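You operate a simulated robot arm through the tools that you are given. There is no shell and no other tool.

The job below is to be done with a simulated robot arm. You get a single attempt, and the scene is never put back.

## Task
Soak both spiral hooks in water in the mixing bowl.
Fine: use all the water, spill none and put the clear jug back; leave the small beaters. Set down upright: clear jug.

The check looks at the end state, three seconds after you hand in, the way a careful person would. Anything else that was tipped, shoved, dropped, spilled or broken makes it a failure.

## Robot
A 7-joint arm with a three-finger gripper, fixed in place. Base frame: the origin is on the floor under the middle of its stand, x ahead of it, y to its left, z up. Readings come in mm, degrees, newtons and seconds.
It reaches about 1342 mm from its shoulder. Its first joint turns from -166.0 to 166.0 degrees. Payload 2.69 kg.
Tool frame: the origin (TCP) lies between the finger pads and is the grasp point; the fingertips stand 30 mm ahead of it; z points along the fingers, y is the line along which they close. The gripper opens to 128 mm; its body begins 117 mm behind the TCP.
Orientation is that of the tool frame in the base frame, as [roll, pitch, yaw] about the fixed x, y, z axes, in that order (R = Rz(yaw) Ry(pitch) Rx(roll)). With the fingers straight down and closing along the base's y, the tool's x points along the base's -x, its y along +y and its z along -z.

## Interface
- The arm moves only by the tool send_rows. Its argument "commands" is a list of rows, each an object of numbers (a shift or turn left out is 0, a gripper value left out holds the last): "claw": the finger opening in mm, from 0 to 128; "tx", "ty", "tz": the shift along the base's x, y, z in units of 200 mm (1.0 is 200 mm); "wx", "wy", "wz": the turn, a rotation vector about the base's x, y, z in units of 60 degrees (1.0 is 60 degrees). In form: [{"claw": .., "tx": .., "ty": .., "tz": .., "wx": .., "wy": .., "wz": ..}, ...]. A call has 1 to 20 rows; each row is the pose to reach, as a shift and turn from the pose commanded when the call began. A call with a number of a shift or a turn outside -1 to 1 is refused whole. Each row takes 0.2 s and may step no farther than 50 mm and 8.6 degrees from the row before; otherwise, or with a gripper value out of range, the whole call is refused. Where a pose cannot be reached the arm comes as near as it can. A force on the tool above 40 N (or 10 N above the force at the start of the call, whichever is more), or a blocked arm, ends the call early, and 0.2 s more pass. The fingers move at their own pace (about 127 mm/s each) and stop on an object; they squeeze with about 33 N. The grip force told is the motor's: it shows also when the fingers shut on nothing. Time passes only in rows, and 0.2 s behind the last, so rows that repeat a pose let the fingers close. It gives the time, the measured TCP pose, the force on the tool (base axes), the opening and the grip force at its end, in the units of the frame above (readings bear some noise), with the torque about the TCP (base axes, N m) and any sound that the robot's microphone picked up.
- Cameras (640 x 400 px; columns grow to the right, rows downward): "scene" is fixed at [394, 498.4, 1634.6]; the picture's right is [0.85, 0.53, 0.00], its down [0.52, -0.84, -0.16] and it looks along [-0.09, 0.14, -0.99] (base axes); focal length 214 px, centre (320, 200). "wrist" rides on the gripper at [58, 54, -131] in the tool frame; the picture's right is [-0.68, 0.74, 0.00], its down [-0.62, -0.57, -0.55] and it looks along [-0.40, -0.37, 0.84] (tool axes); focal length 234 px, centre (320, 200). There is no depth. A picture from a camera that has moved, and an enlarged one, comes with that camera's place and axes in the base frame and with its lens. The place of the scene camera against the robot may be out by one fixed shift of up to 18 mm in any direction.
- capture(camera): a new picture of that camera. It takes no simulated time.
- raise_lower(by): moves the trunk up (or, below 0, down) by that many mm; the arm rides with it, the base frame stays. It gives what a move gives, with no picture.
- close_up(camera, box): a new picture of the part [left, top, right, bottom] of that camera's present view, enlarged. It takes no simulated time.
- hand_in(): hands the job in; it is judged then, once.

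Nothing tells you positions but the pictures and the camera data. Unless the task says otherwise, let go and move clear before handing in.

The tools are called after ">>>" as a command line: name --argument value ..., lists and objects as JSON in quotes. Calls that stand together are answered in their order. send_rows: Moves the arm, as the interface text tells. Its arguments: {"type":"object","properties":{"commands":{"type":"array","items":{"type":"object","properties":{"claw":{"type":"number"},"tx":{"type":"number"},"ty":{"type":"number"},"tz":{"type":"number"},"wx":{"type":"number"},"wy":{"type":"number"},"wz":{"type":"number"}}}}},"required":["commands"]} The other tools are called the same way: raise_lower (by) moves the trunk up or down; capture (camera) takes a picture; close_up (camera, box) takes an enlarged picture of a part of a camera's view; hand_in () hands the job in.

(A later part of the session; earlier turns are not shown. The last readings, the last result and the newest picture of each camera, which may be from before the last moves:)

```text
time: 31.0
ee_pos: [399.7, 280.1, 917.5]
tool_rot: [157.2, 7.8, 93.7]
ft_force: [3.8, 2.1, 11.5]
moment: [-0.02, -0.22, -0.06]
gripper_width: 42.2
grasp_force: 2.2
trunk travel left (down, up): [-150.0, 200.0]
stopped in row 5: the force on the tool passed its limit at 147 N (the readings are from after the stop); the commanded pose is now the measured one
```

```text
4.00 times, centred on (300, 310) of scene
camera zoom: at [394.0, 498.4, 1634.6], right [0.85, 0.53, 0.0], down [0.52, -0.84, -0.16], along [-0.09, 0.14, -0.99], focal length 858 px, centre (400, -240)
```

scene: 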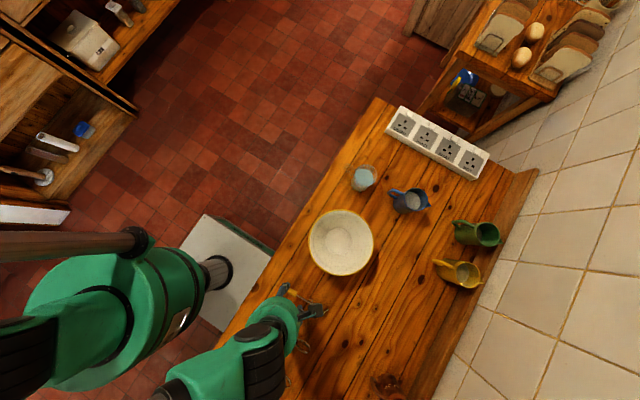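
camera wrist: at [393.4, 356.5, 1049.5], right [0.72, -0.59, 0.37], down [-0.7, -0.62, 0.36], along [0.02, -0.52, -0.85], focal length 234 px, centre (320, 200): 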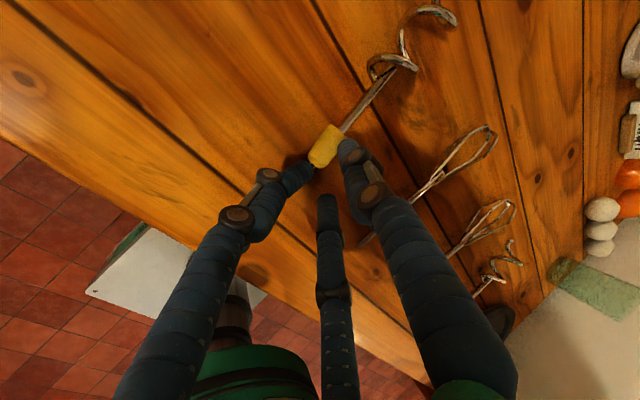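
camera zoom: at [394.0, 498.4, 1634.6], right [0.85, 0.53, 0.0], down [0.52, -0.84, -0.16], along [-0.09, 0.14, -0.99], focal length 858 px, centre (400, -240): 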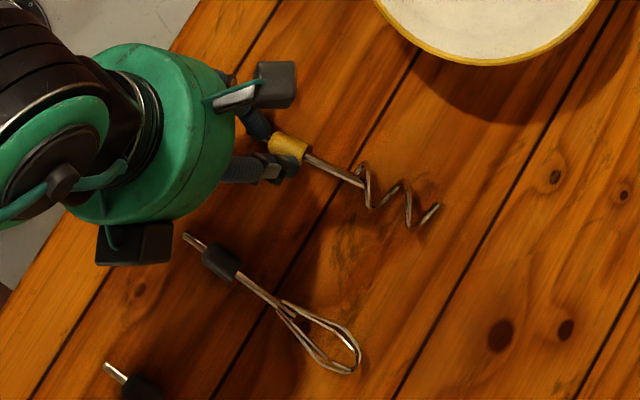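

The arm couldn't fully reach that tilt this close to its base: it sagged off target and touched down with a brief high force; the hook still looks whole and nearby. I'll lift straight up and reassess.

>>> send_rows --commands '[{"tz": 0.05, "claw": 42}, {"tz": 0.15, "claw": 50}, {"tz": 0.35}, {"tz": 0.55}, {"tz": 0.55}]'

>>> capture --camera "wrist"

>>> close_up --camera "scene" --box '[250, 260, 350, 360]'

```text
time: 32.2
ee_pos: [396.3, 277.4, 1027.3]
tool_rot: [157.2, 7.7, 93.7]
ft_force: [-0.2, 0.6, 0.3]
moment: [0.03, -0.06, -0.01]
gripper_width: 50.0
grasp_force: 0.0
trunk travel left (down, up): [-150.0, 200.0]
```

```text
taken
camera wrist: at [390.5, 353.5, 1159.5], right [0.72, -0.59, 0.37], down [-0.7, -0.62, 0.37], along [0.02, -0.52, -0.85], focal length 234 px, centre (320, 200)
```

wrist: 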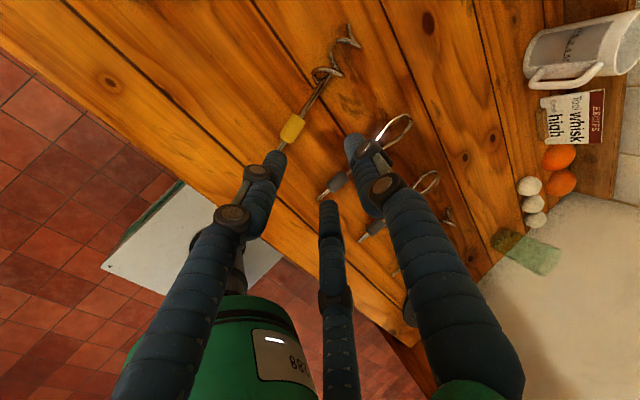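

```text
4.00 times, centred on (300, 310) of scene
camera zoom: at [394.0, 498.4, 1634.6], right [0.85, 0.53, 0.0], down [0.52, -0.84, -0.16], along [-0.09, 0.14, -0.99], focal length 858 px, centre (400, -240)
```

zoom: 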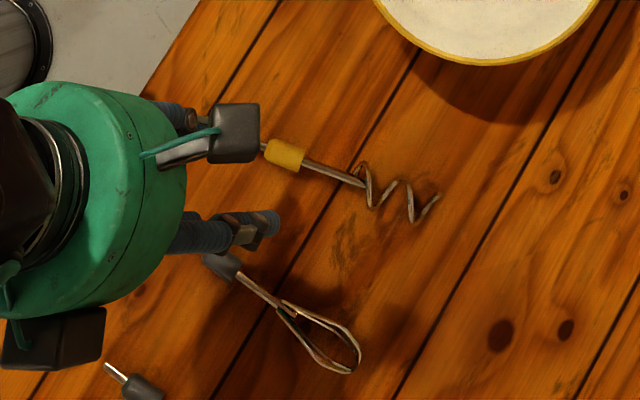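

The hook is now yawed about +17°; the beaters haven't moved. I'll raise the trunk to give the arm more room for the tilt and test the tilt at a safe height.

>>> raise_lower --by 150

>>> capture --camera "scene"

```text
time: 33.9
ee_pos: [396.9, 276.6, 1176.7]
tool_rot: [157.1, 7.8, 93.7]
ft_force: [-0.5, 0.2, -1.0]
moment: [-0.02, -0.05, 0.02]
gripper_width: 50.2
grasp_force: 0.0
trunk travel left (down, up): [-300.0, 50.0]
```

```text
taken
```

scene: 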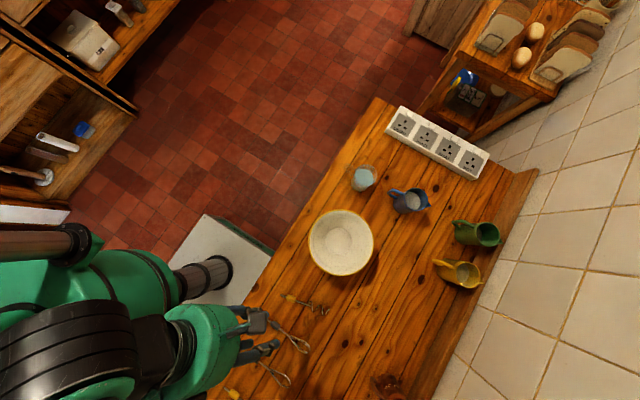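

With the trunk up 150 mm I'll test the desired tilted orientation (30° forward, yaw following the hook at about 18°) at z≈1060, well clear of everything.

>>> send_rows --commands '[{"wx": 0.037, "wy": -0.0234, "wz": 0.057, "tx": 0.02, "ty": 0.01, "tz": -0.1}, {"wx": 0.075, "wy": -0.0468, "wz": 0.1145, "tx": 0.046, "ty": 0.02, "tz": -0.25}, {"wx": 0.112, "wy": -0.07, "wz": 0.172, "tx": 0.07, "ty": 0.03, "tz": -0.4}, {"wx": 0.1495, "wy": -0.0936, "wz": 0.229, "tx": 0.092, "ty": 0.04, "tz": -0.5}, {"wx": 0.1495, "wy": -0.0936, "wz": 0.229, "tx": 0.092, "ty": 0.04, "tz": -0.585}, {"wx": 0.1495, "wy": -0.0936, "wz": 0.229, "tx": 0.092, "ty": 0.04, "tz": -0.585}]'

>>> capture --camera "wrist"

>>> capture --camera "scene"

```text
time: 35.3
ee_pos: [416.1, 286.8, 1060.4]
tool_rot: [150.1, 0.1, 107.0]
ft_force: [-0.1, 0.1, 0.5]
moment: [0.0, -0.01, 0.0]
gripper_width: 50.5
grasp_force: 0.1
trunk travel left (down, up): [-300.0, 50.0]
```

```text
taken
camera wrist: at [380.8, 335.7, 1199.5], right [0.81, -0.46, 0.37], down [-0.55, -0.81, 0.19], along [0.21, -0.36, -0.91], focal length 234 px, centre (320, 200)
```

wrist: 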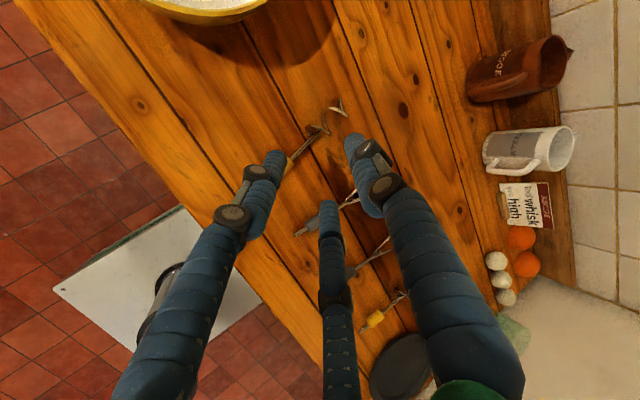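

```text
taken
```

scene: 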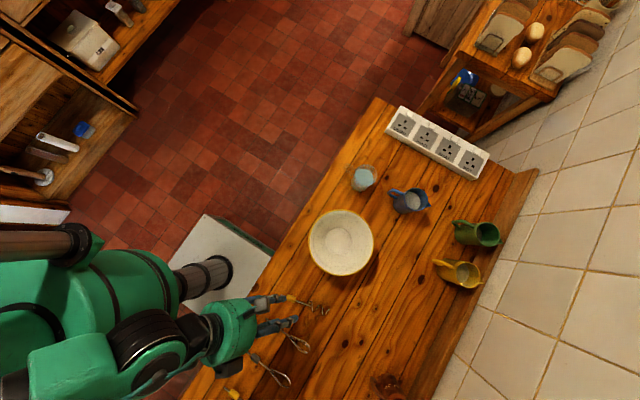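

The tilt is now reached exactly. I'll measure the hook's position from both cameras.

>>> close_up --camera "wrist" --box '[240, 80, 400, 240]'

>>> close_up --camera "scene" --box '[250, 260, 350, 360]'

```text
2.50 times, centred on (320, 160) of wrist
camera zoom: at [380.8, 335.7, 1199.5], right [0.81, -0.46, 0.37], down [-0.55, -0.81, 0.19], along [0.21, -0.36, -0.91], focal length 585 px, centre (320, 300)
```

zoom: 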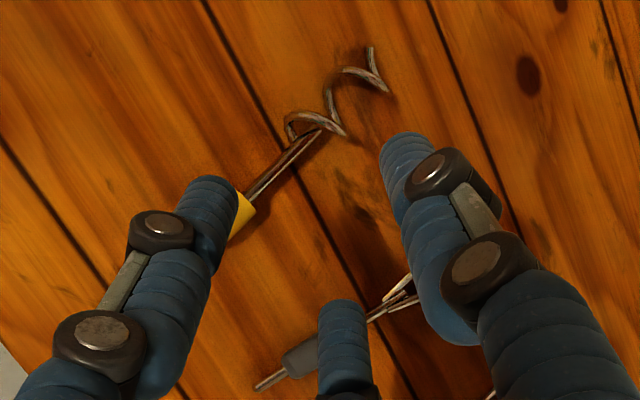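

```text
4.00 times, centred on (300, 310) of scene
camera zoom: at [394.0, 498.4, 1634.6], right [0.85, 0.53, 0.0], down [0.52, -0.84, -0.16], along [-0.09, 0.14, -0.99], focal length 858 px, centre (400, -240)
```

zoom: 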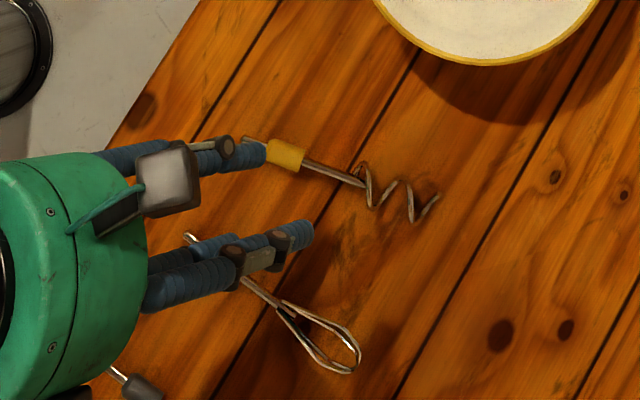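

The hook's axis is at about +13° with the collar centred near (426, 284). I'll correct yaw, position the hand so the two paired fingers straddle the collar, and come down to 45 mm above the grip height.

>>> send_rows --commands '[{"wz": -0.03, "tx": 0.03, "tz": -0.1, "claw": 40}, {"wz": -0.0667, "tx": 0.061, "ty": -0.0095, "tz": -0.25}, {"wz": -0.0667, "tx": 0.061, "ty": -0.0095, "tz": -0.4}, {"wz": -0.0667, "tx": 0.061, "ty": -0.0095, "tz": -0.502}, {"wz": -0.0667, "tx": 0.061, "ty": -0.0095, "tz": -0.502}]'

>>> close_up --camera "wrist" --box '[220, 60, 420, 220]'

>>> close_up --camera "scene" --box '[250, 260, 350, 360]'

```text
time: 36.5
ee_pos: [454.0, 281.6, 1018.6]
tool_rot: [153.5, -0.3, 103.6]
ft_force: [-0.1, 0.0, 0.0]
moment: [-0.01, -0.03, -0.04]
gripper_width: 39.8
grasp_force: 0.0
out of reach, approached as far as the arm can: row 1, 2, 3, 4, 5
trunk travel left (down, up): [-300.0, 50.0]
```

```text
2.50 times, centred on (320, 140) of wrist
camera zoom: at [429.8, 334.1, 1157.4], right [0.8, -0.5, 0.33], down [-0.58, -0.78, 0.23], along [0.14, -0.38, -0.92], focal length 585 px, centre (320, 350)
```

zoom: 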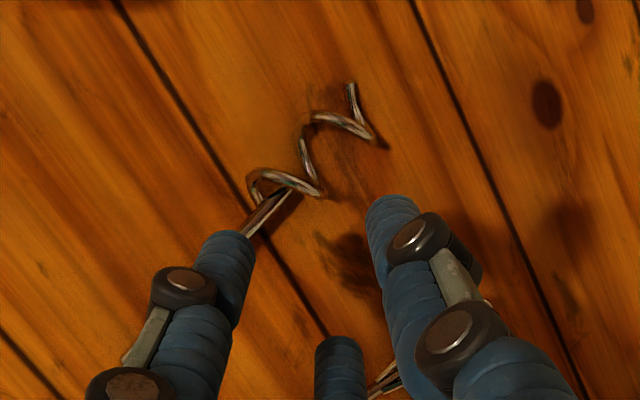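

```text
4.00 times, centred on (300, 310) of scene
camera zoom: at [394.0, 498.4, 1634.6], right [0.85, 0.53, 0.0], down [0.52, -0.84, -0.16], along [-0.09, 0.14, -0.99], focal length 858 px, centre (400, -240)
```

zoom: 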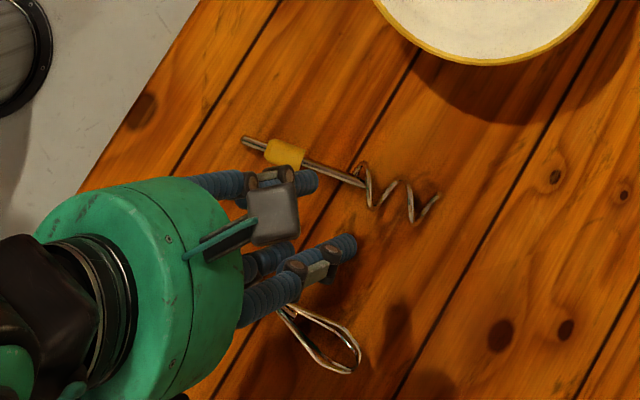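

The arm can't go lower at this tilt with the trunk raised, but the same arm posture can be brought down with the trunk itself. I'll return to the reachable posture at z≈1090 and then descend using the trunk.

>>> send_rows --commands '[{"tz": 0.2}, {"tz": 0.4}, {"tz": 0.55}, {"tz": 0.65}, {"tz": 0.65}, {"tz": 0.65}]'

```text
time: 37.9
ee_pos: [452.6, 282.9, 1147.2]
tool_rot: [153.4, -0.1, 103.7]
ft_force: [0.1, -0.3, 0.2]
moment: [-0.04, 0.0, 0.0]
gripper_width: 39.9
grasp_force: 0.0
trunk travel left (down, up): [-300.0, 50.0]
```

The commanded pose follows the reached one, so now I correct to tilt 30°, x≈428, z≈1095.

>>> send_rows --commands '[{"tx": -0.06, "ty": 0.005, "tz": -0.1, "wx": 0.006, "wy": -0.028}, {"tx": -0.124, "ty": 0.01, "tz": -0.2, "wx": 0.0131, "wy": -0.0568}, {"tx": -0.124, "ty": 0.01, "tz": -0.265, "wx": 0.0131, "wy": -0.0568}, {"tx": -0.124, "ty": 0.01, "tz": -0.265, "wx": 0.0131, "wy": -0.0568}]'

```text
time: 38.9
ee_pos: [429.0, 283.9, 1091.3]
tool_rot: [150.0, -0.2, 103.7]
ft_force: [-0.7, 0.0, 0.3]
moment: [-0.01, 0.0, 0.0]
gripper_width: 39.8
grasp_force: 0.0
trunk travel left (down, up): [-300.0, 50.0]
```

Pose reached. Now I lower the trunk 125 mm (to TCP z≈967) and check alignment.

>>> raise_lower --by -125

>>> capture --camera "wrist"

>>> close_up --camera "wrist" --box '[240, 80, 400, 240]'

>>> close_up --camera "scene" --box '[250, 260, 350, 360]'

```text
time: 40.5
ee_pos: [428.7, 284.6, 968.6]
tool_rot: [149.9, -0.3, 103.6]
ft_force: [-0.3, 0.1, 0.6]
moment: [0.0, -0.01, -0.01]
gripper_width: 40.0
grasp_force: 0.1
trunk travel left (down, up): [-175.0, 175.0]
```

```text
taken
camera wrist: at [397.0, 336.4, 1107.6], right [0.78, -0.51, 0.37], down [-0.6, -0.78, 0.19], along [0.19, -0.37, -0.91], focal length 234 px, centre (320, 200)
```

wrist: 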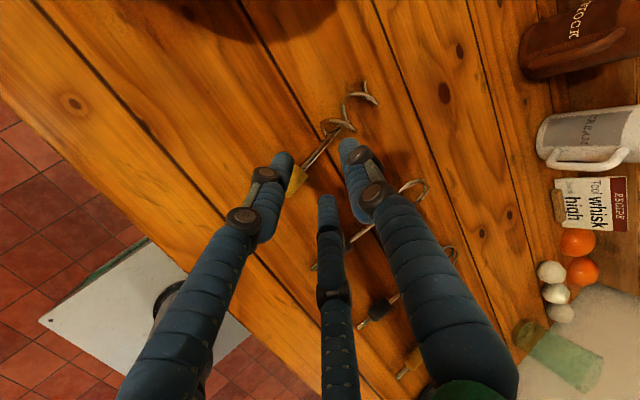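

```text
2.50 times, centred on (320, 160) of wrist
camera zoom: at [397.0, 336.4, 1107.6], right [0.78, -0.51, 0.37], down [-0.6, -0.78, 0.19], along [0.19, -0.37, -0.91], focal length 585 px, centre (320, 300)
```

zoom: 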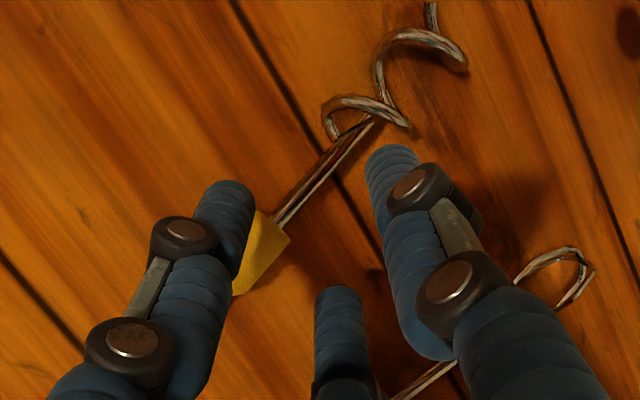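

```text
4.00 times, centred on (300, 310) of scene
camera zoom: at [394.0, 498.4, 1634.6], right [0.85, 0.53, 0.0], down [0.52, -0.84, -0.16], along [-0.09, 0.14, -0.99], focal length 858 px, centre (400, -240)
```

zoom: 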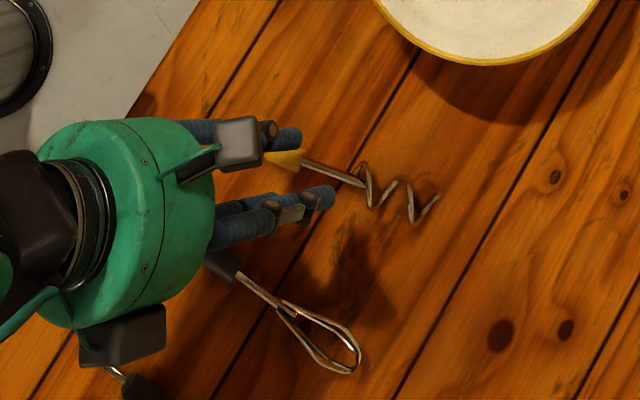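

The hook's collar end is at about (445, 285), so I shift the hand by (+3.4, -2.2) mm, narrow the opening and lower the trunk to just above grip height.

>>> send_rows --commands '[{"tx": 0.017, "ty": -0.011, "wz": -0.018, "claw": 38}, {"tx": 0.017, "ty": -0.011, "wz": -0.018, "claw": 38}, {"tx": 0.017, "ty": -0.011, "wz": -0.018, "claw": 38}]'

>>> raise_lower --by -45

>>> close_up --camera "wrist" --box '[240, 80, 400, 240]'

>>> close_up --camera "scene" --box '[260, 280, 320, 320]'

```text
time: 41.3
ee_pos: [433.0, 282.7, 966.4]
tool_rot: [149.9, -0.3, 102.6]
ft_force: [0.8, -0.5, 0.8]
moment: [0.04, -0.02, 0.0]
gripper_width: 38.1
grasp_force: 0.0
trunk travel left (down, up): [-175.0, 175.0]
```

```text
time: 42.1
ee_pos: [432.6, 281.7, 922.5]
tool_rot: [150.0, -0.3, 102.5]
ft_force: [0.1, 0.1, 0.0]
moment: [0.0, 0.01, 0.02]
gripper_width: 37.9
grasp_force: 0.1
trunk travel left (down, up): [-130.0, 220.0]
```

```text
2.50 times, centred on (320, 160) of wrist
camera zoom: at [401.4, 335.0, 1062.4], right [0.77, -0.52, 0.37], down [-0.61, -0.77, 0.19], along [0.18, -0.37, -0.91], focal length 585 px, centre (320, 300)
```

zoom: 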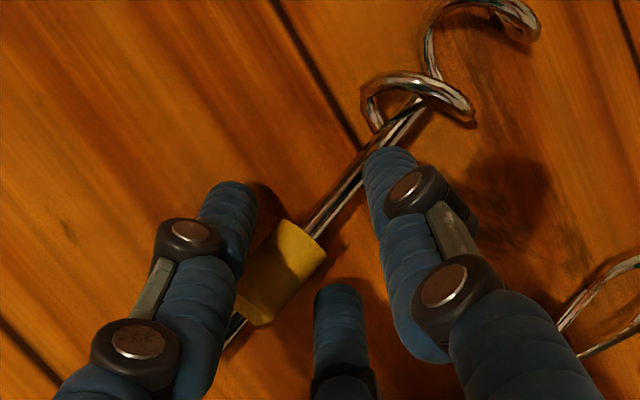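

```text
10.00 times, centred on (290, 300) of scene
camera zoom: at [394.0, 498.4, 1634.6], right [0.85, 0.53, 0.0], down [0.52, -0.84, -0.16], along [-0.09, 0.14, -0.99], focal length 2145 px, centre (620, -800)
```

zoom: 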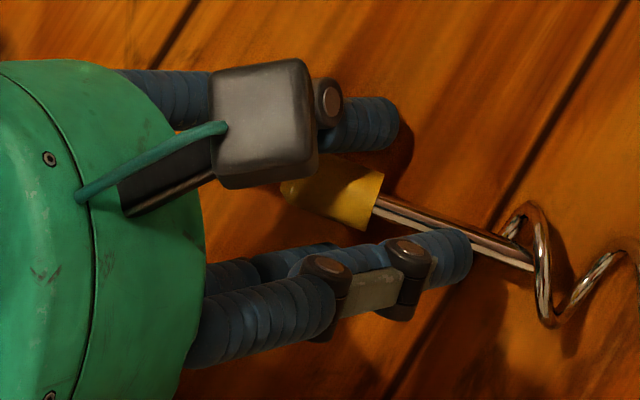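

Fingers straddle the collar well. I'll lower the last few millimetres with the trunk, checking the force.

>>> raise_lower --by -6

>>> raise_lower --by -2

>>> close_up --camera "wrist" --box '[240, 80, 400, 240]'

```text
time: 42.7
ee_pos: [431.8, 283.3, 916.4]
tool_rot: [149.8, -0.3, 102.5]
ft_force: [-0.4, -0.3, 1.7]
moment: [-0.08, 0.0, -0.05]
gripper_width: 38.1
grasp_force: 0.2
trunk travel left (down, up): [-124.0, 226.0]
```

```text
time: 43.2
ee_pos: [432.8, 283.1, 916.7]
tool_rot: [149.8, -0.3, 102.7]
ft_force: [-9.3, -5.3, 23.5]
moment: [-0.54, 0.34, -0.14]
gripper_width: 38.2
grasp_force: 0.1
trunk travel left (down, up): [-122.0, 228.0]
```

```text
2.50 times, centred on (320, 160) of wrist
camera zoom: at [401.0, 334.8, 1056.1], right [0.77, -0.52, 0.37], down [-0.61, -0.77, 0.19], along [0.19, -0.37, -0.91], focal length 585 px, centre (320, 300)
```

zoom: 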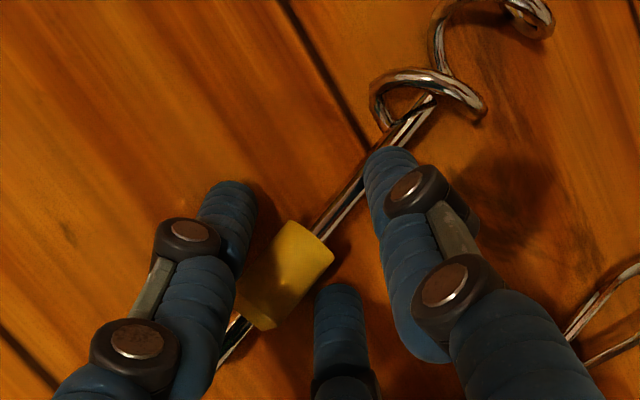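

The tip touches the table (about 23 N), so this is the right depth. I'll close partway; the paired tips rise slightly as they close, so then I lower 1–2 mm and finish closing.

>>> send_rows --commands '[{"claw": 32}, {"claw": 28}, {"claw": 26}, {"claw": 26}]'

>>> raise_lower --by -1

>>> close_up --camera "wrist" --box '[240, 80, 400, 240]'

```text
time: 44.2
ee_pos: [432.4, 282.8, 916.7]
tool_rot: [149.8, -0.3, 102.5]
ft_force: [-3.7, -7.9, 35.4]
moment: [-0.56, 0.17, -0.07]
gripper_width: 37.1
grasp_force: 8.4
trunk travel left (down, up): [-122.0, 228.0]
```

```text
time: 44.7
ee_pos: [431.8, 283.5, 914.7]
tool_rot: [149.8, -0.3, 102.5]
ft_force: [-3.4, -4.2, 6.7]
moment: [-0.25, 0.1, -0.08]
gripper_width: 28.3
grasp_force: 1.8
trunk travel left (down, up): [-121.0, 229.0]
stopped: the force on the tool passed its limit at 48 N (the readings are from after the stop); the commanded pose is now the measured one
```

```text
2.50 times, centred on (320, 160) of wrist
camera zoom: at [401.6, 334.8, 1054.7], right [0.77, -0.52, 0.37], down [-0.61, -0.77, 0.19], along [0.19, -0.37, -0.91], focal length 585 px, centre (320, 300)
```

zoom: 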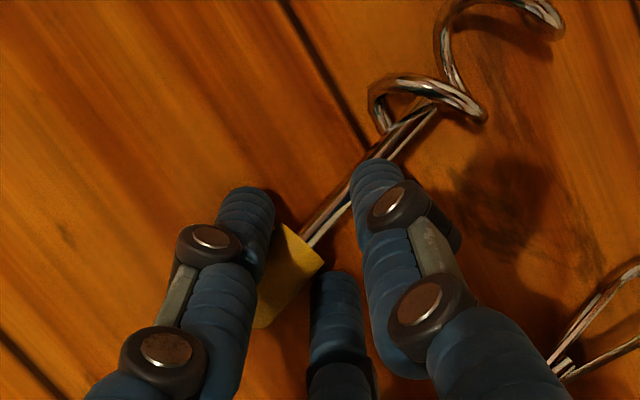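

Now the opening is 28 mm with light contact, and the collar sits between the pair. I'll finish closing.

>>> send_rows --commands '[{"claw": 24}, {"claw": 20}, {"claw": 16}, {"claw": 12}, {"claw": 8}, {"claw": 8}]'

>>> close_up --camera "wrist" --box '[240, 80, 400, 240]'

>>> close_up --camera "scene" --box '[260, 280, 320, 320]'

```text
time: 46.1
ee_pos: [432.7, 282.9, 915.8]
tool_rot: [149.9, -0.4, 102.7]
ft_force: [-0.4, 0.8, 6.1]
moment: [0.05, -0.26, 0.01]
gripper_width: 21.1
grasp_force: 33.2
trunk travel left (down, up): [-121.0, 229.0]
```

```text
2.50 times, centred on (320, 160) of wrist
camera zoom: at [401.9, 335.4, 1055.1], right [0.77, -0.52, 0.37], down [-0.61, -0.77, 0.19], along [0.19, -0.37, -0.91], focal length 585 px, centre (320, 300)
```

zoom: 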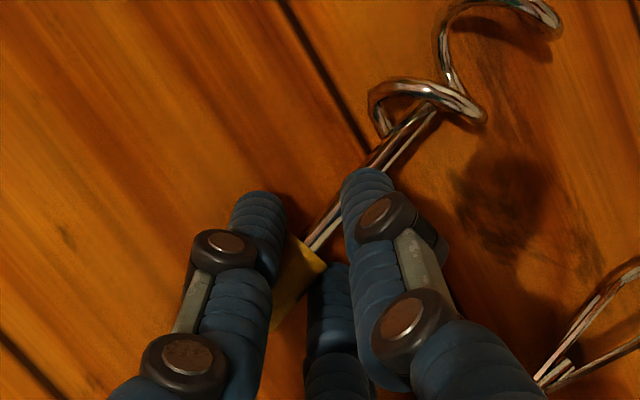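

```text
10.00 times, centred on (290, 300) of scene
camera zoom: at [394.0, 498.4, 1634.6], right [0.85, 0.53, 0.0], down [0.52, -0.84, -0.16], along [-0.09, 0.14, -0.99], focal length 2145 px, centre (620, -800)
```

zoom: 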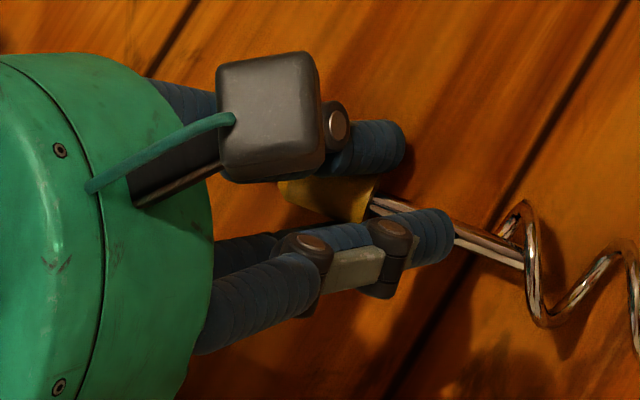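

The opening is 21 mm, just what a proper pinch of the 16 mm collar should give. I'll lift slowly with the trunk and check.

>>> raise_lower --by 8

>>> close_up --camera "scene" --box '[260, 270, 340, 330]'

```text
time: 46.6
ee_pos: [432.8, 283.6, 923.5]
tool_rot: [149.8, -0.1, 102.6]
ft_force: [0.5, -0.5, -0.7]
moment: [0.02, 0.02, -0.02]
gripper_width: 20.5
grasp_force: 33.1
trunk travel left (down, up): [-129.0, 221.0]
```

```text
6.67 times, centred on (300, 300) of scene
camera zoom: at [394.0, 498.4, 1634.6], right [0.85, 0.53, 0.0], down [0.52, -0.84, -0.16], along [-0.09, 0.14, -0.99], focal length 1430 px, centre (453, -467)
```

zoom: 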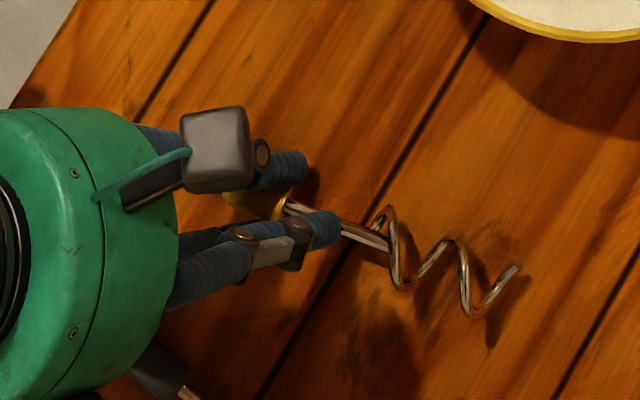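

The grip holds (20.5 mm) and the spiral is coming up off the table. I continue lifting with the trunk.

>>> raise_lower --by 40

>>> capture --camera "wrist"

>>> close_up --camera "scene" --box '[250, 260, 350, 360]'

```text
time: 47.5
ee_pos: [434.0, 282.1, 962.7]
tool_rot: [149.7, -0.2, 102.6]
ft_force: [-1.0, -0.5, -0.4]
moment: [-0.03, 0.01, 0.02]
gripper_width: 20.6
grasp_force: 33.0
trunk travel left (down, up): [-169.0, 181.0]
```

```text
taken
camera wrist: at [401.9, 335.3, 1102.7], right [0.77, -0.52, 0.37], down [-0.61, -0.77, 0.19], along [0.18, -0.37, -0.91], focal length 234 px, centre (320, 200)
```

wrist: 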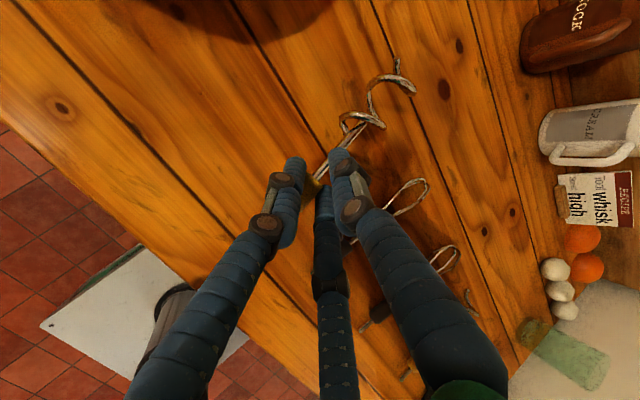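

```text
4.00 times, centred on (300, 310) of scene
camera zoom: at [394.0, 498.4, 1634.6], right [0.85, 0.53, 0.0], down [0.52, -0.84, -0.16], along [-0.09, 0.14, -0.99], focal length 858 px, centre (400, -240)
```

zoom: 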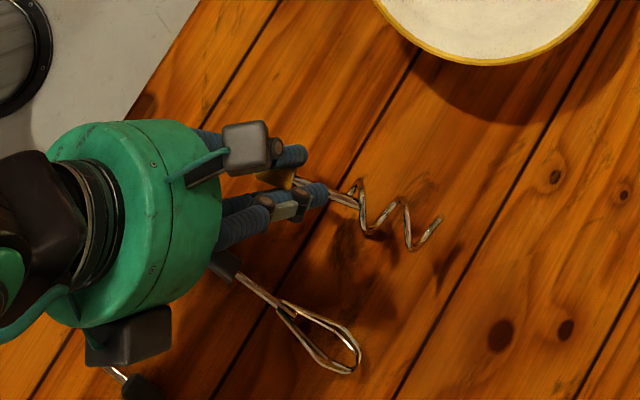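

Hook 1 is securely lifted. I'll raise the trunk so it clears the bowl's rim by a wide margin.

>>> raise_lower --by 130

>>> capture --camera "wrist"

>>> capture --camera "scene"

```text
time: 49.0
ee_pos: [431.8, 283.8, 1093.4]
tool_rot: [149.8, -0.2, 102.6]
ft_force: [-0.6, -1.1, -0.3]
moment: [0.01, -0.01, -0.02]
gripper_width: 20.8
grasp_force: 33.1
trunk travel left (down, up): [-299.0, 51.0]
```

```text
taken
camera wrist: at [401.9, 335.4, 1232.6], right [0.77, -0.52, 0.37], down [-0.61, -0.77, 0.19], along [0.18, -0.37, -0.91], focal length 234 px, centre (320, 200)
```

wrist: 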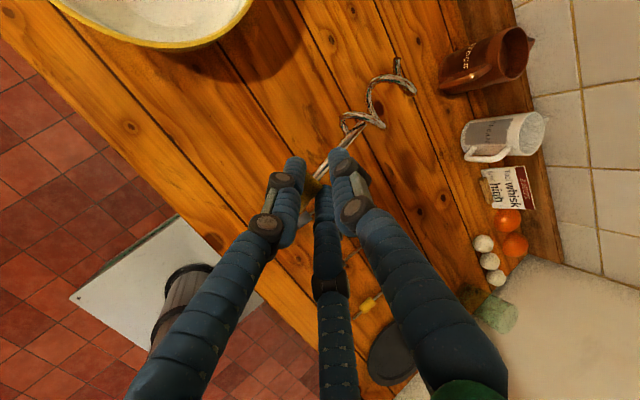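

```text
taken
```

scene: 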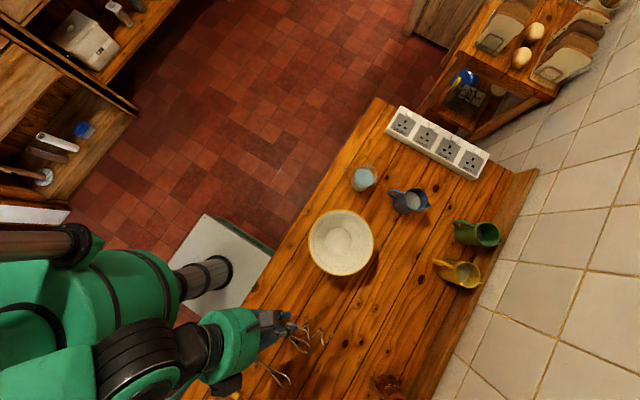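

The hook rides steadily in the hand. Now I rotate the tool back to vertical, which tilts the spiral 30° downward as wanted for placing.

>>> send_rows --commands '[{"wx": -0.02725, "wy": 0.122, "tz": 0.03}, {"wx": -0.0545, "wy": 0.244, "tz": 0.06}, {"wx": -0.08175, "wy": 0.366, "tz": 0.09}, {"wx": -0.109, "wy": 0.488, "tz": 0.1}, {"wx": -0.109, "wy": 0.488, "tz": 0.1}]'

>>> capture --camera "wrist"

>>> capture --camera "scene"

```text
time: 50.2
ee_pos: [433.1, 283.7, 1113.2]
tool_rot: [179.9, -0.2, 102.5]
ft_force: [1.4, 0.4, -0.4]
moment: [-0.04, 0.06, 0.01]
gripper_width: 20.7
grasp_force: 32.7
trunk travel left (down, up): [-299.0, 51.0]
```

```text
taken
camera wrist: at [474.0, 351.8, 1243.8], right [0.87, -0.5, 0.0], down [-0.42, -0.73, 0.54], along [-0.27, -0.47, -0.84], focal length 234 px, centre (320, 200)
```

wrist: 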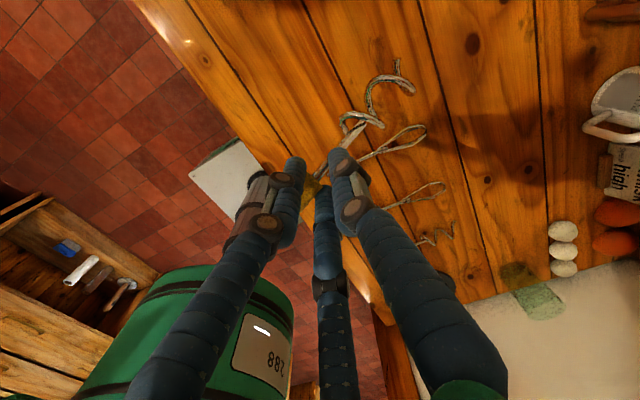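

```text
taken
```

scene: 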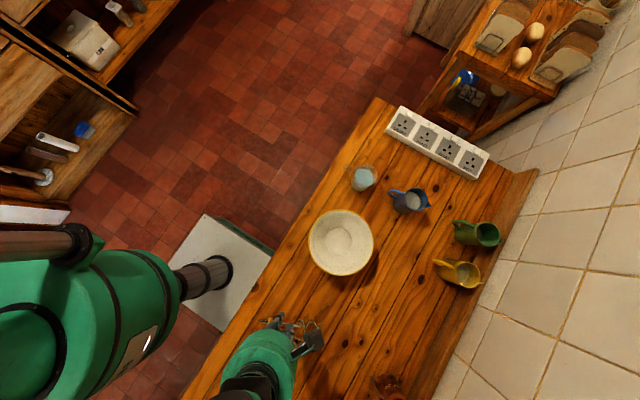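

The tool is vertical with the hook tilted spiral-down. I'll carry it across to a spot above the bowl from where the wrist camera sees the bowl, to measure it well.

>>> send_rows --commands '[{"ty": 0.15, "tx": 0.03}, {"ty": 0.35, "tx": 0.08}, {"ty": 0.55, "tx": 0.15}, {"ty": 0.75, "tx": 0.2}, {"ty": 0.9, "tx": 0.25}, {"ty": 0.9, "tx": 0.25}]'

>>> send_rows --commands '[{"ty": 0.15, "tx": 0.03}, {"ty": 0.35, "tx": 0.06}, {"ty": 0.55, "tx": 0.09}, {"ty": 0.68, "tx": 0.09}, {"ty": 0.68, "tx": 0.09}]'

>>> capture --camera "wrist"

>>> capture --camera "scene"

```text
time: 51.6
ee_pos: [483.7, 464.2, 1114.8]
tool_rot: [179.8, -0.1, 102.5]
ft_force: [0.1, 1.1, 0.2]
moment: [-0.03, 0.01, -0.05]
gripper_width: 20.9
grasp_force: 33.0
trunk travel left (down, up): [-299.0, 51.0]
```

```text
time: 52.8
ee_pos: [502.9, 601.3, 1112.8]
tool_rot: [179.9, -0.2, 102.5]
ft_force: [0.0, -0.3, 0.1]
moment: [-0.01, 0.01, 0.0]
gripper_width: 20.9
grasp_force: 33.5
trunk travel left (down, up): [-299.0, 51.0]
```

```text
taken
camera wrist: at [541.7, 668.5, 1243.9], right [0.87, -0.5, 0.0], down [-0.42, -0.73, 0.54], along [-0.27, -0.47, -0.84], focal length 234 px, centre (320, 200)
```

wrist: 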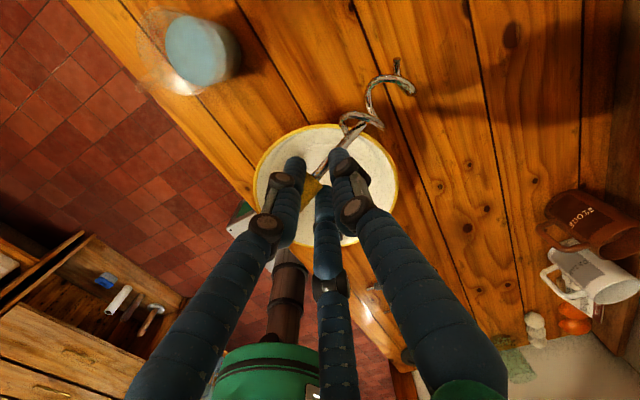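

```text
taken
```

scene: 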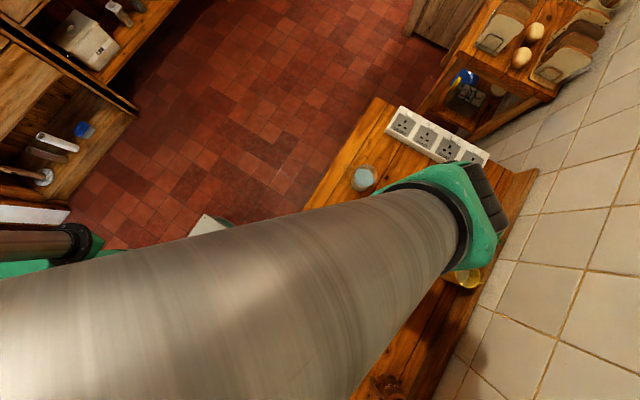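

>>> close_up --camera "wrist" --box '[230, 100, 430, 260]'

>>> close_up --camera "wrist" --box '[120, 0, 260, 110]'

```text
2.50 times, centred on (330, 180) of wrist
camera zoom: at [541.7, 668.5, 1243.9], right [0.87, -0.5, 0.0], down [-0.42, -0.73, 0.54], along [-0.27, -0.47, -0.84], focal length 585 px, centre (295, 250)
```

zoom: 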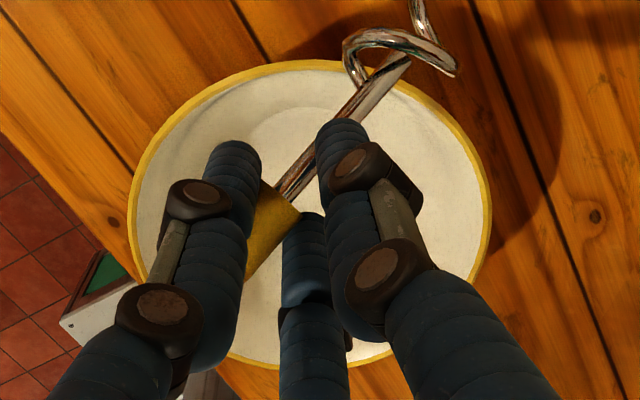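

```text
3.64 times, centred on (190, 55) of wrist
camera zoom: at [541.7, 668.5, 1243.9], right [0.87, -0.5, 0.0], down [-0.42, -0.73, 0.54], along [-0.27, -0.47, -0.84], focal length 852 px, centre (793, 727)
```

zoom: 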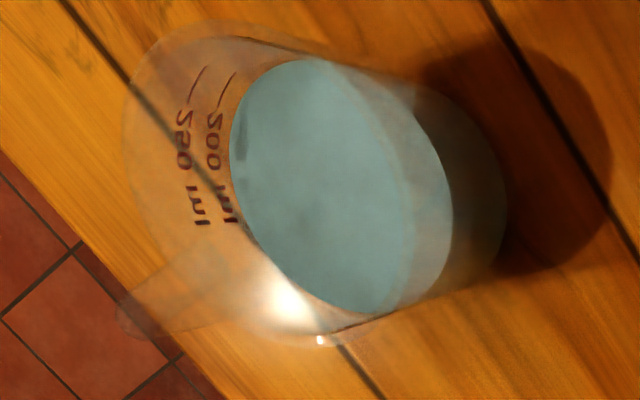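

From this view I get the bowl's rim circle: centre about (462, 518), rim z≈970, outer radius ≈99 mm. I'll turn the hook straight along x and bring it over its spot (slightly to the +y side of the bowl), still well above the rim.

>>> send_rows --commands '[{"tx": -0.12, "ty": -0.08, "wz": -0.06}, {"tx": -0.25, "ty": -0.17, "wz": -0.13}, {"tx": -0.35, "ty": -0.25, "wz": -0.208}, {"tx": -0.4195, "ty": -0.3065, "wz": -0.208}, {"tx": -0.4195, "ty": -0.3065, "wz": -0.208}]'

>>> send_rows --commands '[{"tz": -0.15}, {"tz": -0.3}, {"tz": -0.4}, {"tz": -0.45}, {"tz": -0.45}]'

>>> capture --camera "wrist"

>>> close_up --camera "scene" --box '[280, 180, 400, 290]'

```text
time: 54.0
ee_pos: [418.2, 538.4, 1112.7]
tool_rot: [179.9, -0.2, 90.0]
ft_force: [0.5, 0.0, -0.2]
moment: [0.01, 0.0, -0.01]
gripper_width: 20.9
grasp_force: 32.9
trunk travel left (down, up): [-299.0, 51.0]
```

```text
time: 55.2
ee_pos: [417.9, 539.3, 1022.9]
tool_rot: [179.8, -0.1, 89.9]
ft_force: [-0.1, 0.3, -0.5]
moment: [0.05, -0.01, -0.02]
gripper_width: 20.5
grasp_force: 32.7
trunk travel left (down, up): [-299.0, 51.0]
```

```text
taken
camera wrist: at [471.2, 596.0, 1153.5], right [0.74, -0.68, 0.0], down [-0.57, -0.62, 0.54], along [-0.37, -0.4, -0.84], focal length 234 px, centre (320, 200)
```

wrist: 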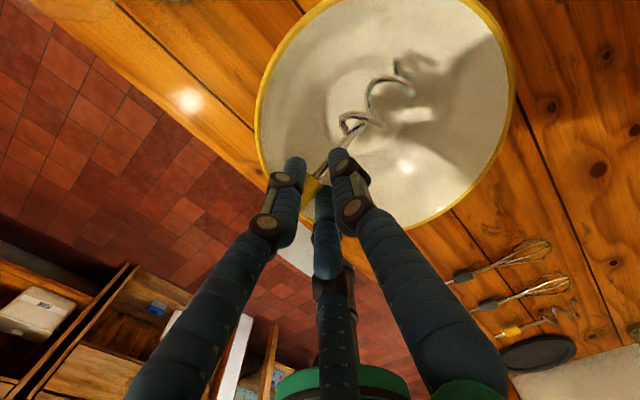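

```text
3.64 times, centred on (340, 235) of scene
camera zoom: at [394.0, 498.4, 1634.6], right [0.85, 0.53, 0.0], down [0.52, -0.84, -0.16], along [-0.09, 0.14, -0.99], focal length 780 px, centre (247, 73)
```

zoom: 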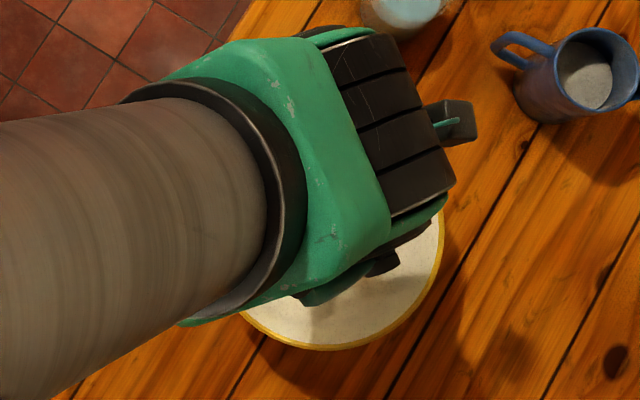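

The spiral is inside the bowl's outline and its shadow is approaching. I descend slowly, checking force.

>>> send_rows --commands '[{"tz": -0.04}, {"tz": -0.08}, {"tz": -0.12}, {"tz": -0.15}, {"tz": -0.15}]'

>>> close_up --camera "wrist" --box '[240, 0, 540, 220]'

>>> send_rows --commands '[{"tz": -0.01}, {"tz": -0.02}, {"tz": -0.02}]'

```text
time: 56.4
ee_pos: [417.9, 538.5, 992.9]
tool_rot: [179.8, -0.1, 90.0]
ft_force: [0.0, -0.3, -0.2]
moment: [-0.01, 0.02, 0.04]
gripper_width: 20.8
grasp_force: 32.8
trunk travel left (down, up): [-299.0, 51.0]
```

```text
1.82 times, centred on (390, 110) of wrist
camera zoom: at [471.2, 596.0, 1123.3], right [0.74, -0.68, 0.0], down [-0.57, -0.62, 0.54], along [-0.37, -0.4, -0.84], focal length 426 px, centre (193, 364)
```

zoom: 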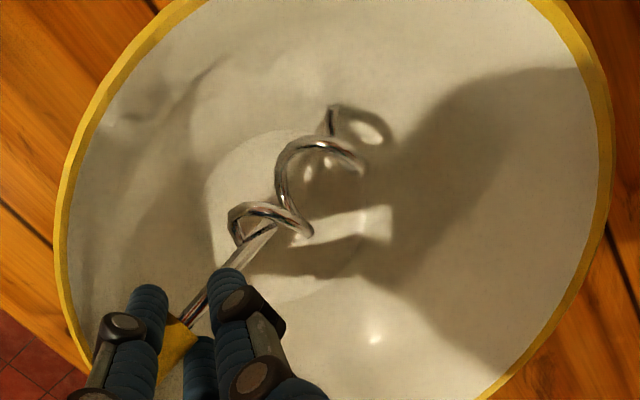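

```text
time: 57.2
ee_pos: [416.9, 538.0, 990.9]
tool_rot: [179.8, -0.3, 90.0]
ft_force: [-5.6, -1.7, 11.0]
moment: [-0.04, 0.3, -0.02]
gripper_width: 20.8
grasp_force: 32.9
trunk travel left (down, up): [-299.0, 51.0]
```

I feel contact (about 11 N) – the spiral's tail is on the far wall of the bowl. I'll lift 4 mm, shift 7 mm toward the bowl's centre line and lower again lightly before releasing.

>>> send_rows --commands '[{"tz": 0.02}, {"tz": 0.02, "ty": -0.0175}, {"tz": 0.02, "ty": -0.035}, {"tz": 0.01, "ty": -0.035}, {"tz": 0.005, "ty": -0.035}, {"tz": 0.005, "ty": -0.035}]'

>>> close_up --camera "wrist" --box '[240, 0, 540, 220]'

```text
time: 58.6
ee_pos: [416.7, 530.1, 990.7]
tool_rot: [179.8, -0.2, 90.0]
ft_force: [0.0, 0.7, 0.3]
moment: [-0.01, 0.03, 0.01]
gripper_width: 20.7
grasp_force: 32.8
trunk travel left (down, up): [-299.0, 51.0]
```

```text
1.82 times, centred on (390, 110) of wrist
camera zoom: at [470.9, 588.9, 1120.7], right [0.74, -0.68, 0.0], down [-0.57, -0.62, 0.54], along [-0.37, -0.4, -0.84], focal length 426 px, centre (193, 364)
```

zoom: 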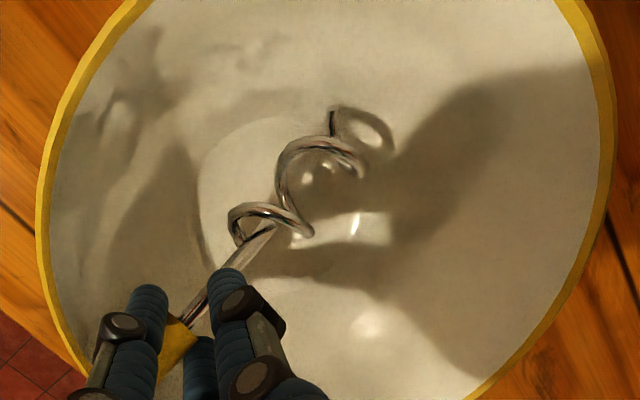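

>>> send_rows --commands '[{"tz": -0.005}, {"tz": -0.01}, {"tz": -0.01}]'

>>> send_rows --commands '[{"tz": -0.005}, {"tz": -0.01}, {"tz": -0.01}]'

```text
time: 59.4
ee_pos: [417.3, 531.5, 989.0]
tool_rot: [179.7, -0.3, 90.0]
ft_force: [1.5, 0.1, 7.6]
moment: [0.02, 0.18, -0.03]
gripper_width: 20.6
grasp_force: 33.4
trunk travel left (down, up): [-299.0, 51.0]
```

```text
time: 60.2
ee_pos: [417.5, 531.9, 988.9]
tool_rot: [179.8, -0.4, 90.0]
ft_force: [-1.7, -0.9, 26.7]
moment: [0.06, 0.52, -0.05]
gripper_width: 20.8
grasp_force: 33.1
trunk travel left (down, up): [-299.0, 51.0]
```

The hook is now touching down (mostly at the chuck end near the rim, partly the spiral). I'll unload by 1.5 mm and release gently.

>>> send_rows --commands '[{"tz": 0.0125}, {"tz": 0.0125, "claw": 22}, {"tz": 0.0125, "claw": 26}, {"tz": 0.0125, "claw": 30}, {"tz": 0.0125, "claw": 34}, {"tz": 0.0125, "claw": 34}]'

>>> close_up --camera "wrist" --box '[240, 0, 540, 220]'

```text
time: 61.6
ee_pos: [417.5, 531.3, 989.3]
tool_rot: [179.9, -0.2, 90.0]
ft_force: [-0.4, -0.5, 0.9]
moment: [0.02, 0.0, 0.0]
gripper_width: 34.1
grasp_force: 0.0
trunk travel left (down, up): [-299.0, 51.0]
```

```text
1.82 times, centred on (390, 110) of wrist
camera zoom: at [471.0, 588.8, 1119.7], right [0.74, -0.68, 0.0], down [-0.57, -0.62, 0.54], along [-0.37, -0.4, -0.84], focal length 426 px, centre (193, 364)
```

zoom: 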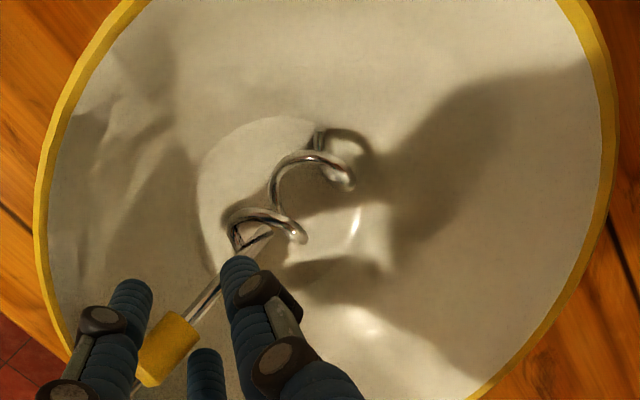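

Released; the spiral lies at the bottom of the bowl and the shaft leans to the near rim. I'll withdraw straight up and look.

>>> send_rows --commands '[{"tz": 0.03, "claw": 36}, {"tz": 0.1}, {"tz": 0.25}, {"tz": 0.45}, {"tz": 0.65}, {"tz": 0.65}]'

>>> capture --camera "wrist"

>>> close_up --camera "wrist" --box '[220, 0, 460, 200]'

```text
time: 63.0
ee_pos: [417.5, 530.6, 1119.9]
tool_rot: [179.8, -0.2, 89.9]
ft_force: [-0.2, -0.1, 0.3]
moment: [0.01, -0.03, 0.01]
gripper_width: 36.2
grasp_force: 0.0
trunk travel left (down, up): [-299.0, 51.0]
```

```text
taken
camera wrist: at [470.8, 588.5, 1250.4], right [0.74, -0.68, 0.0], down [-0.57, -0.62, 0.54], along [-0.37, -0.4, -0.84], focal length 234 px, centre (320, 200)
```

wrist: 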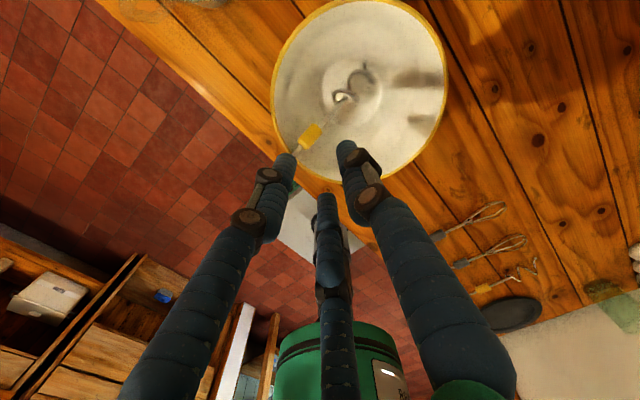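

```text
2.00 times, centred on (340, 100) of wrist
camera zoom: at [470.8, 588.5, 1250.4], right [0.74, -0.68, 0.0], down [-0.57, -0.62, 0.54], along [-0.37, -0.4, -0.84], focal length 468 px, centre (280, 400)
```

zoom: 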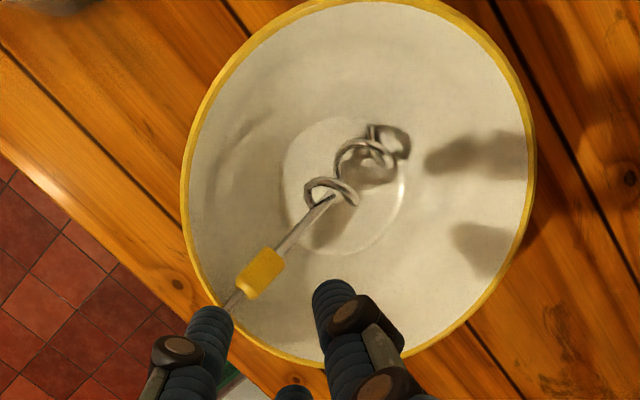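

Hook 1 rests nicely: spiral on the bowl floor, shaft leaning on the near rim, bowl centre confirmed at about (461, 516). Now I travel high over to hook 2 near y≈-20.

>>> send_rows --commands '[{"ty": -0.2, "tx": 0.05}, {"ty": -0.4, "tx": 0.1}, {"ty": -0.6, "tx": 0.15}, {"ty": -0.8, "tx": 0.2}, {"ty": -1.0, "tx": 0.25}, {"ty": -1.0, "tx": 0.25}]'

>>> send_rows --commands '[{"ty": -0.2}, {"ty": -0.4}, {"ty": -0.6}, {"ty": -0.8}, {"ty": -1.0}, {"ty": -1.0}]'

>>> capture --camera "wrist"

>>> capture --camera "scene"

```text
time: 64.4
ee_pos: [467.0, 330.5, 1118.8]
tool_rot: [179.9, -0.3, 90.0]
ft_force: [-0.9, -0.5, 0.0]
moment: [0.03, -0.02, -0.02]
gripper_width: 36.0
grasp_force: 0.0
trunk travel left (down, up): [-299.0, 51.0]
```

```text
time: 65.8
ee_pos: [467.4, 129.1, 1117.9]
tool_rot: [179.8, -0.3, 89.9]
ft_force: [0.1, 0.1, -0.3]
moment: [0.0, -0.01, 0.0]
gripper_width: 35.9
grasp_force: 0.1
trunk travel left (down, up): [-299.0, 51.0]
```

```text
taken
camera wrist: at [521.1, 188.0, 1249.5], right [0.74, -0.68, 0.0], down [-0.57, -0.62, 0.54], along [-0.37, -0.4, -0.84], focal length 234 px, centre (320, 200)
```

wrist: 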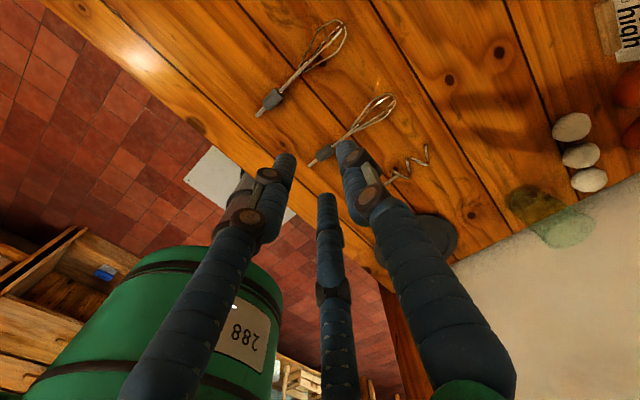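

```text
taken
```

scene: 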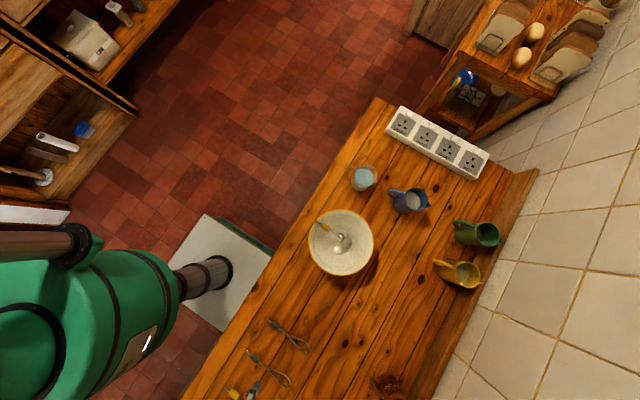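

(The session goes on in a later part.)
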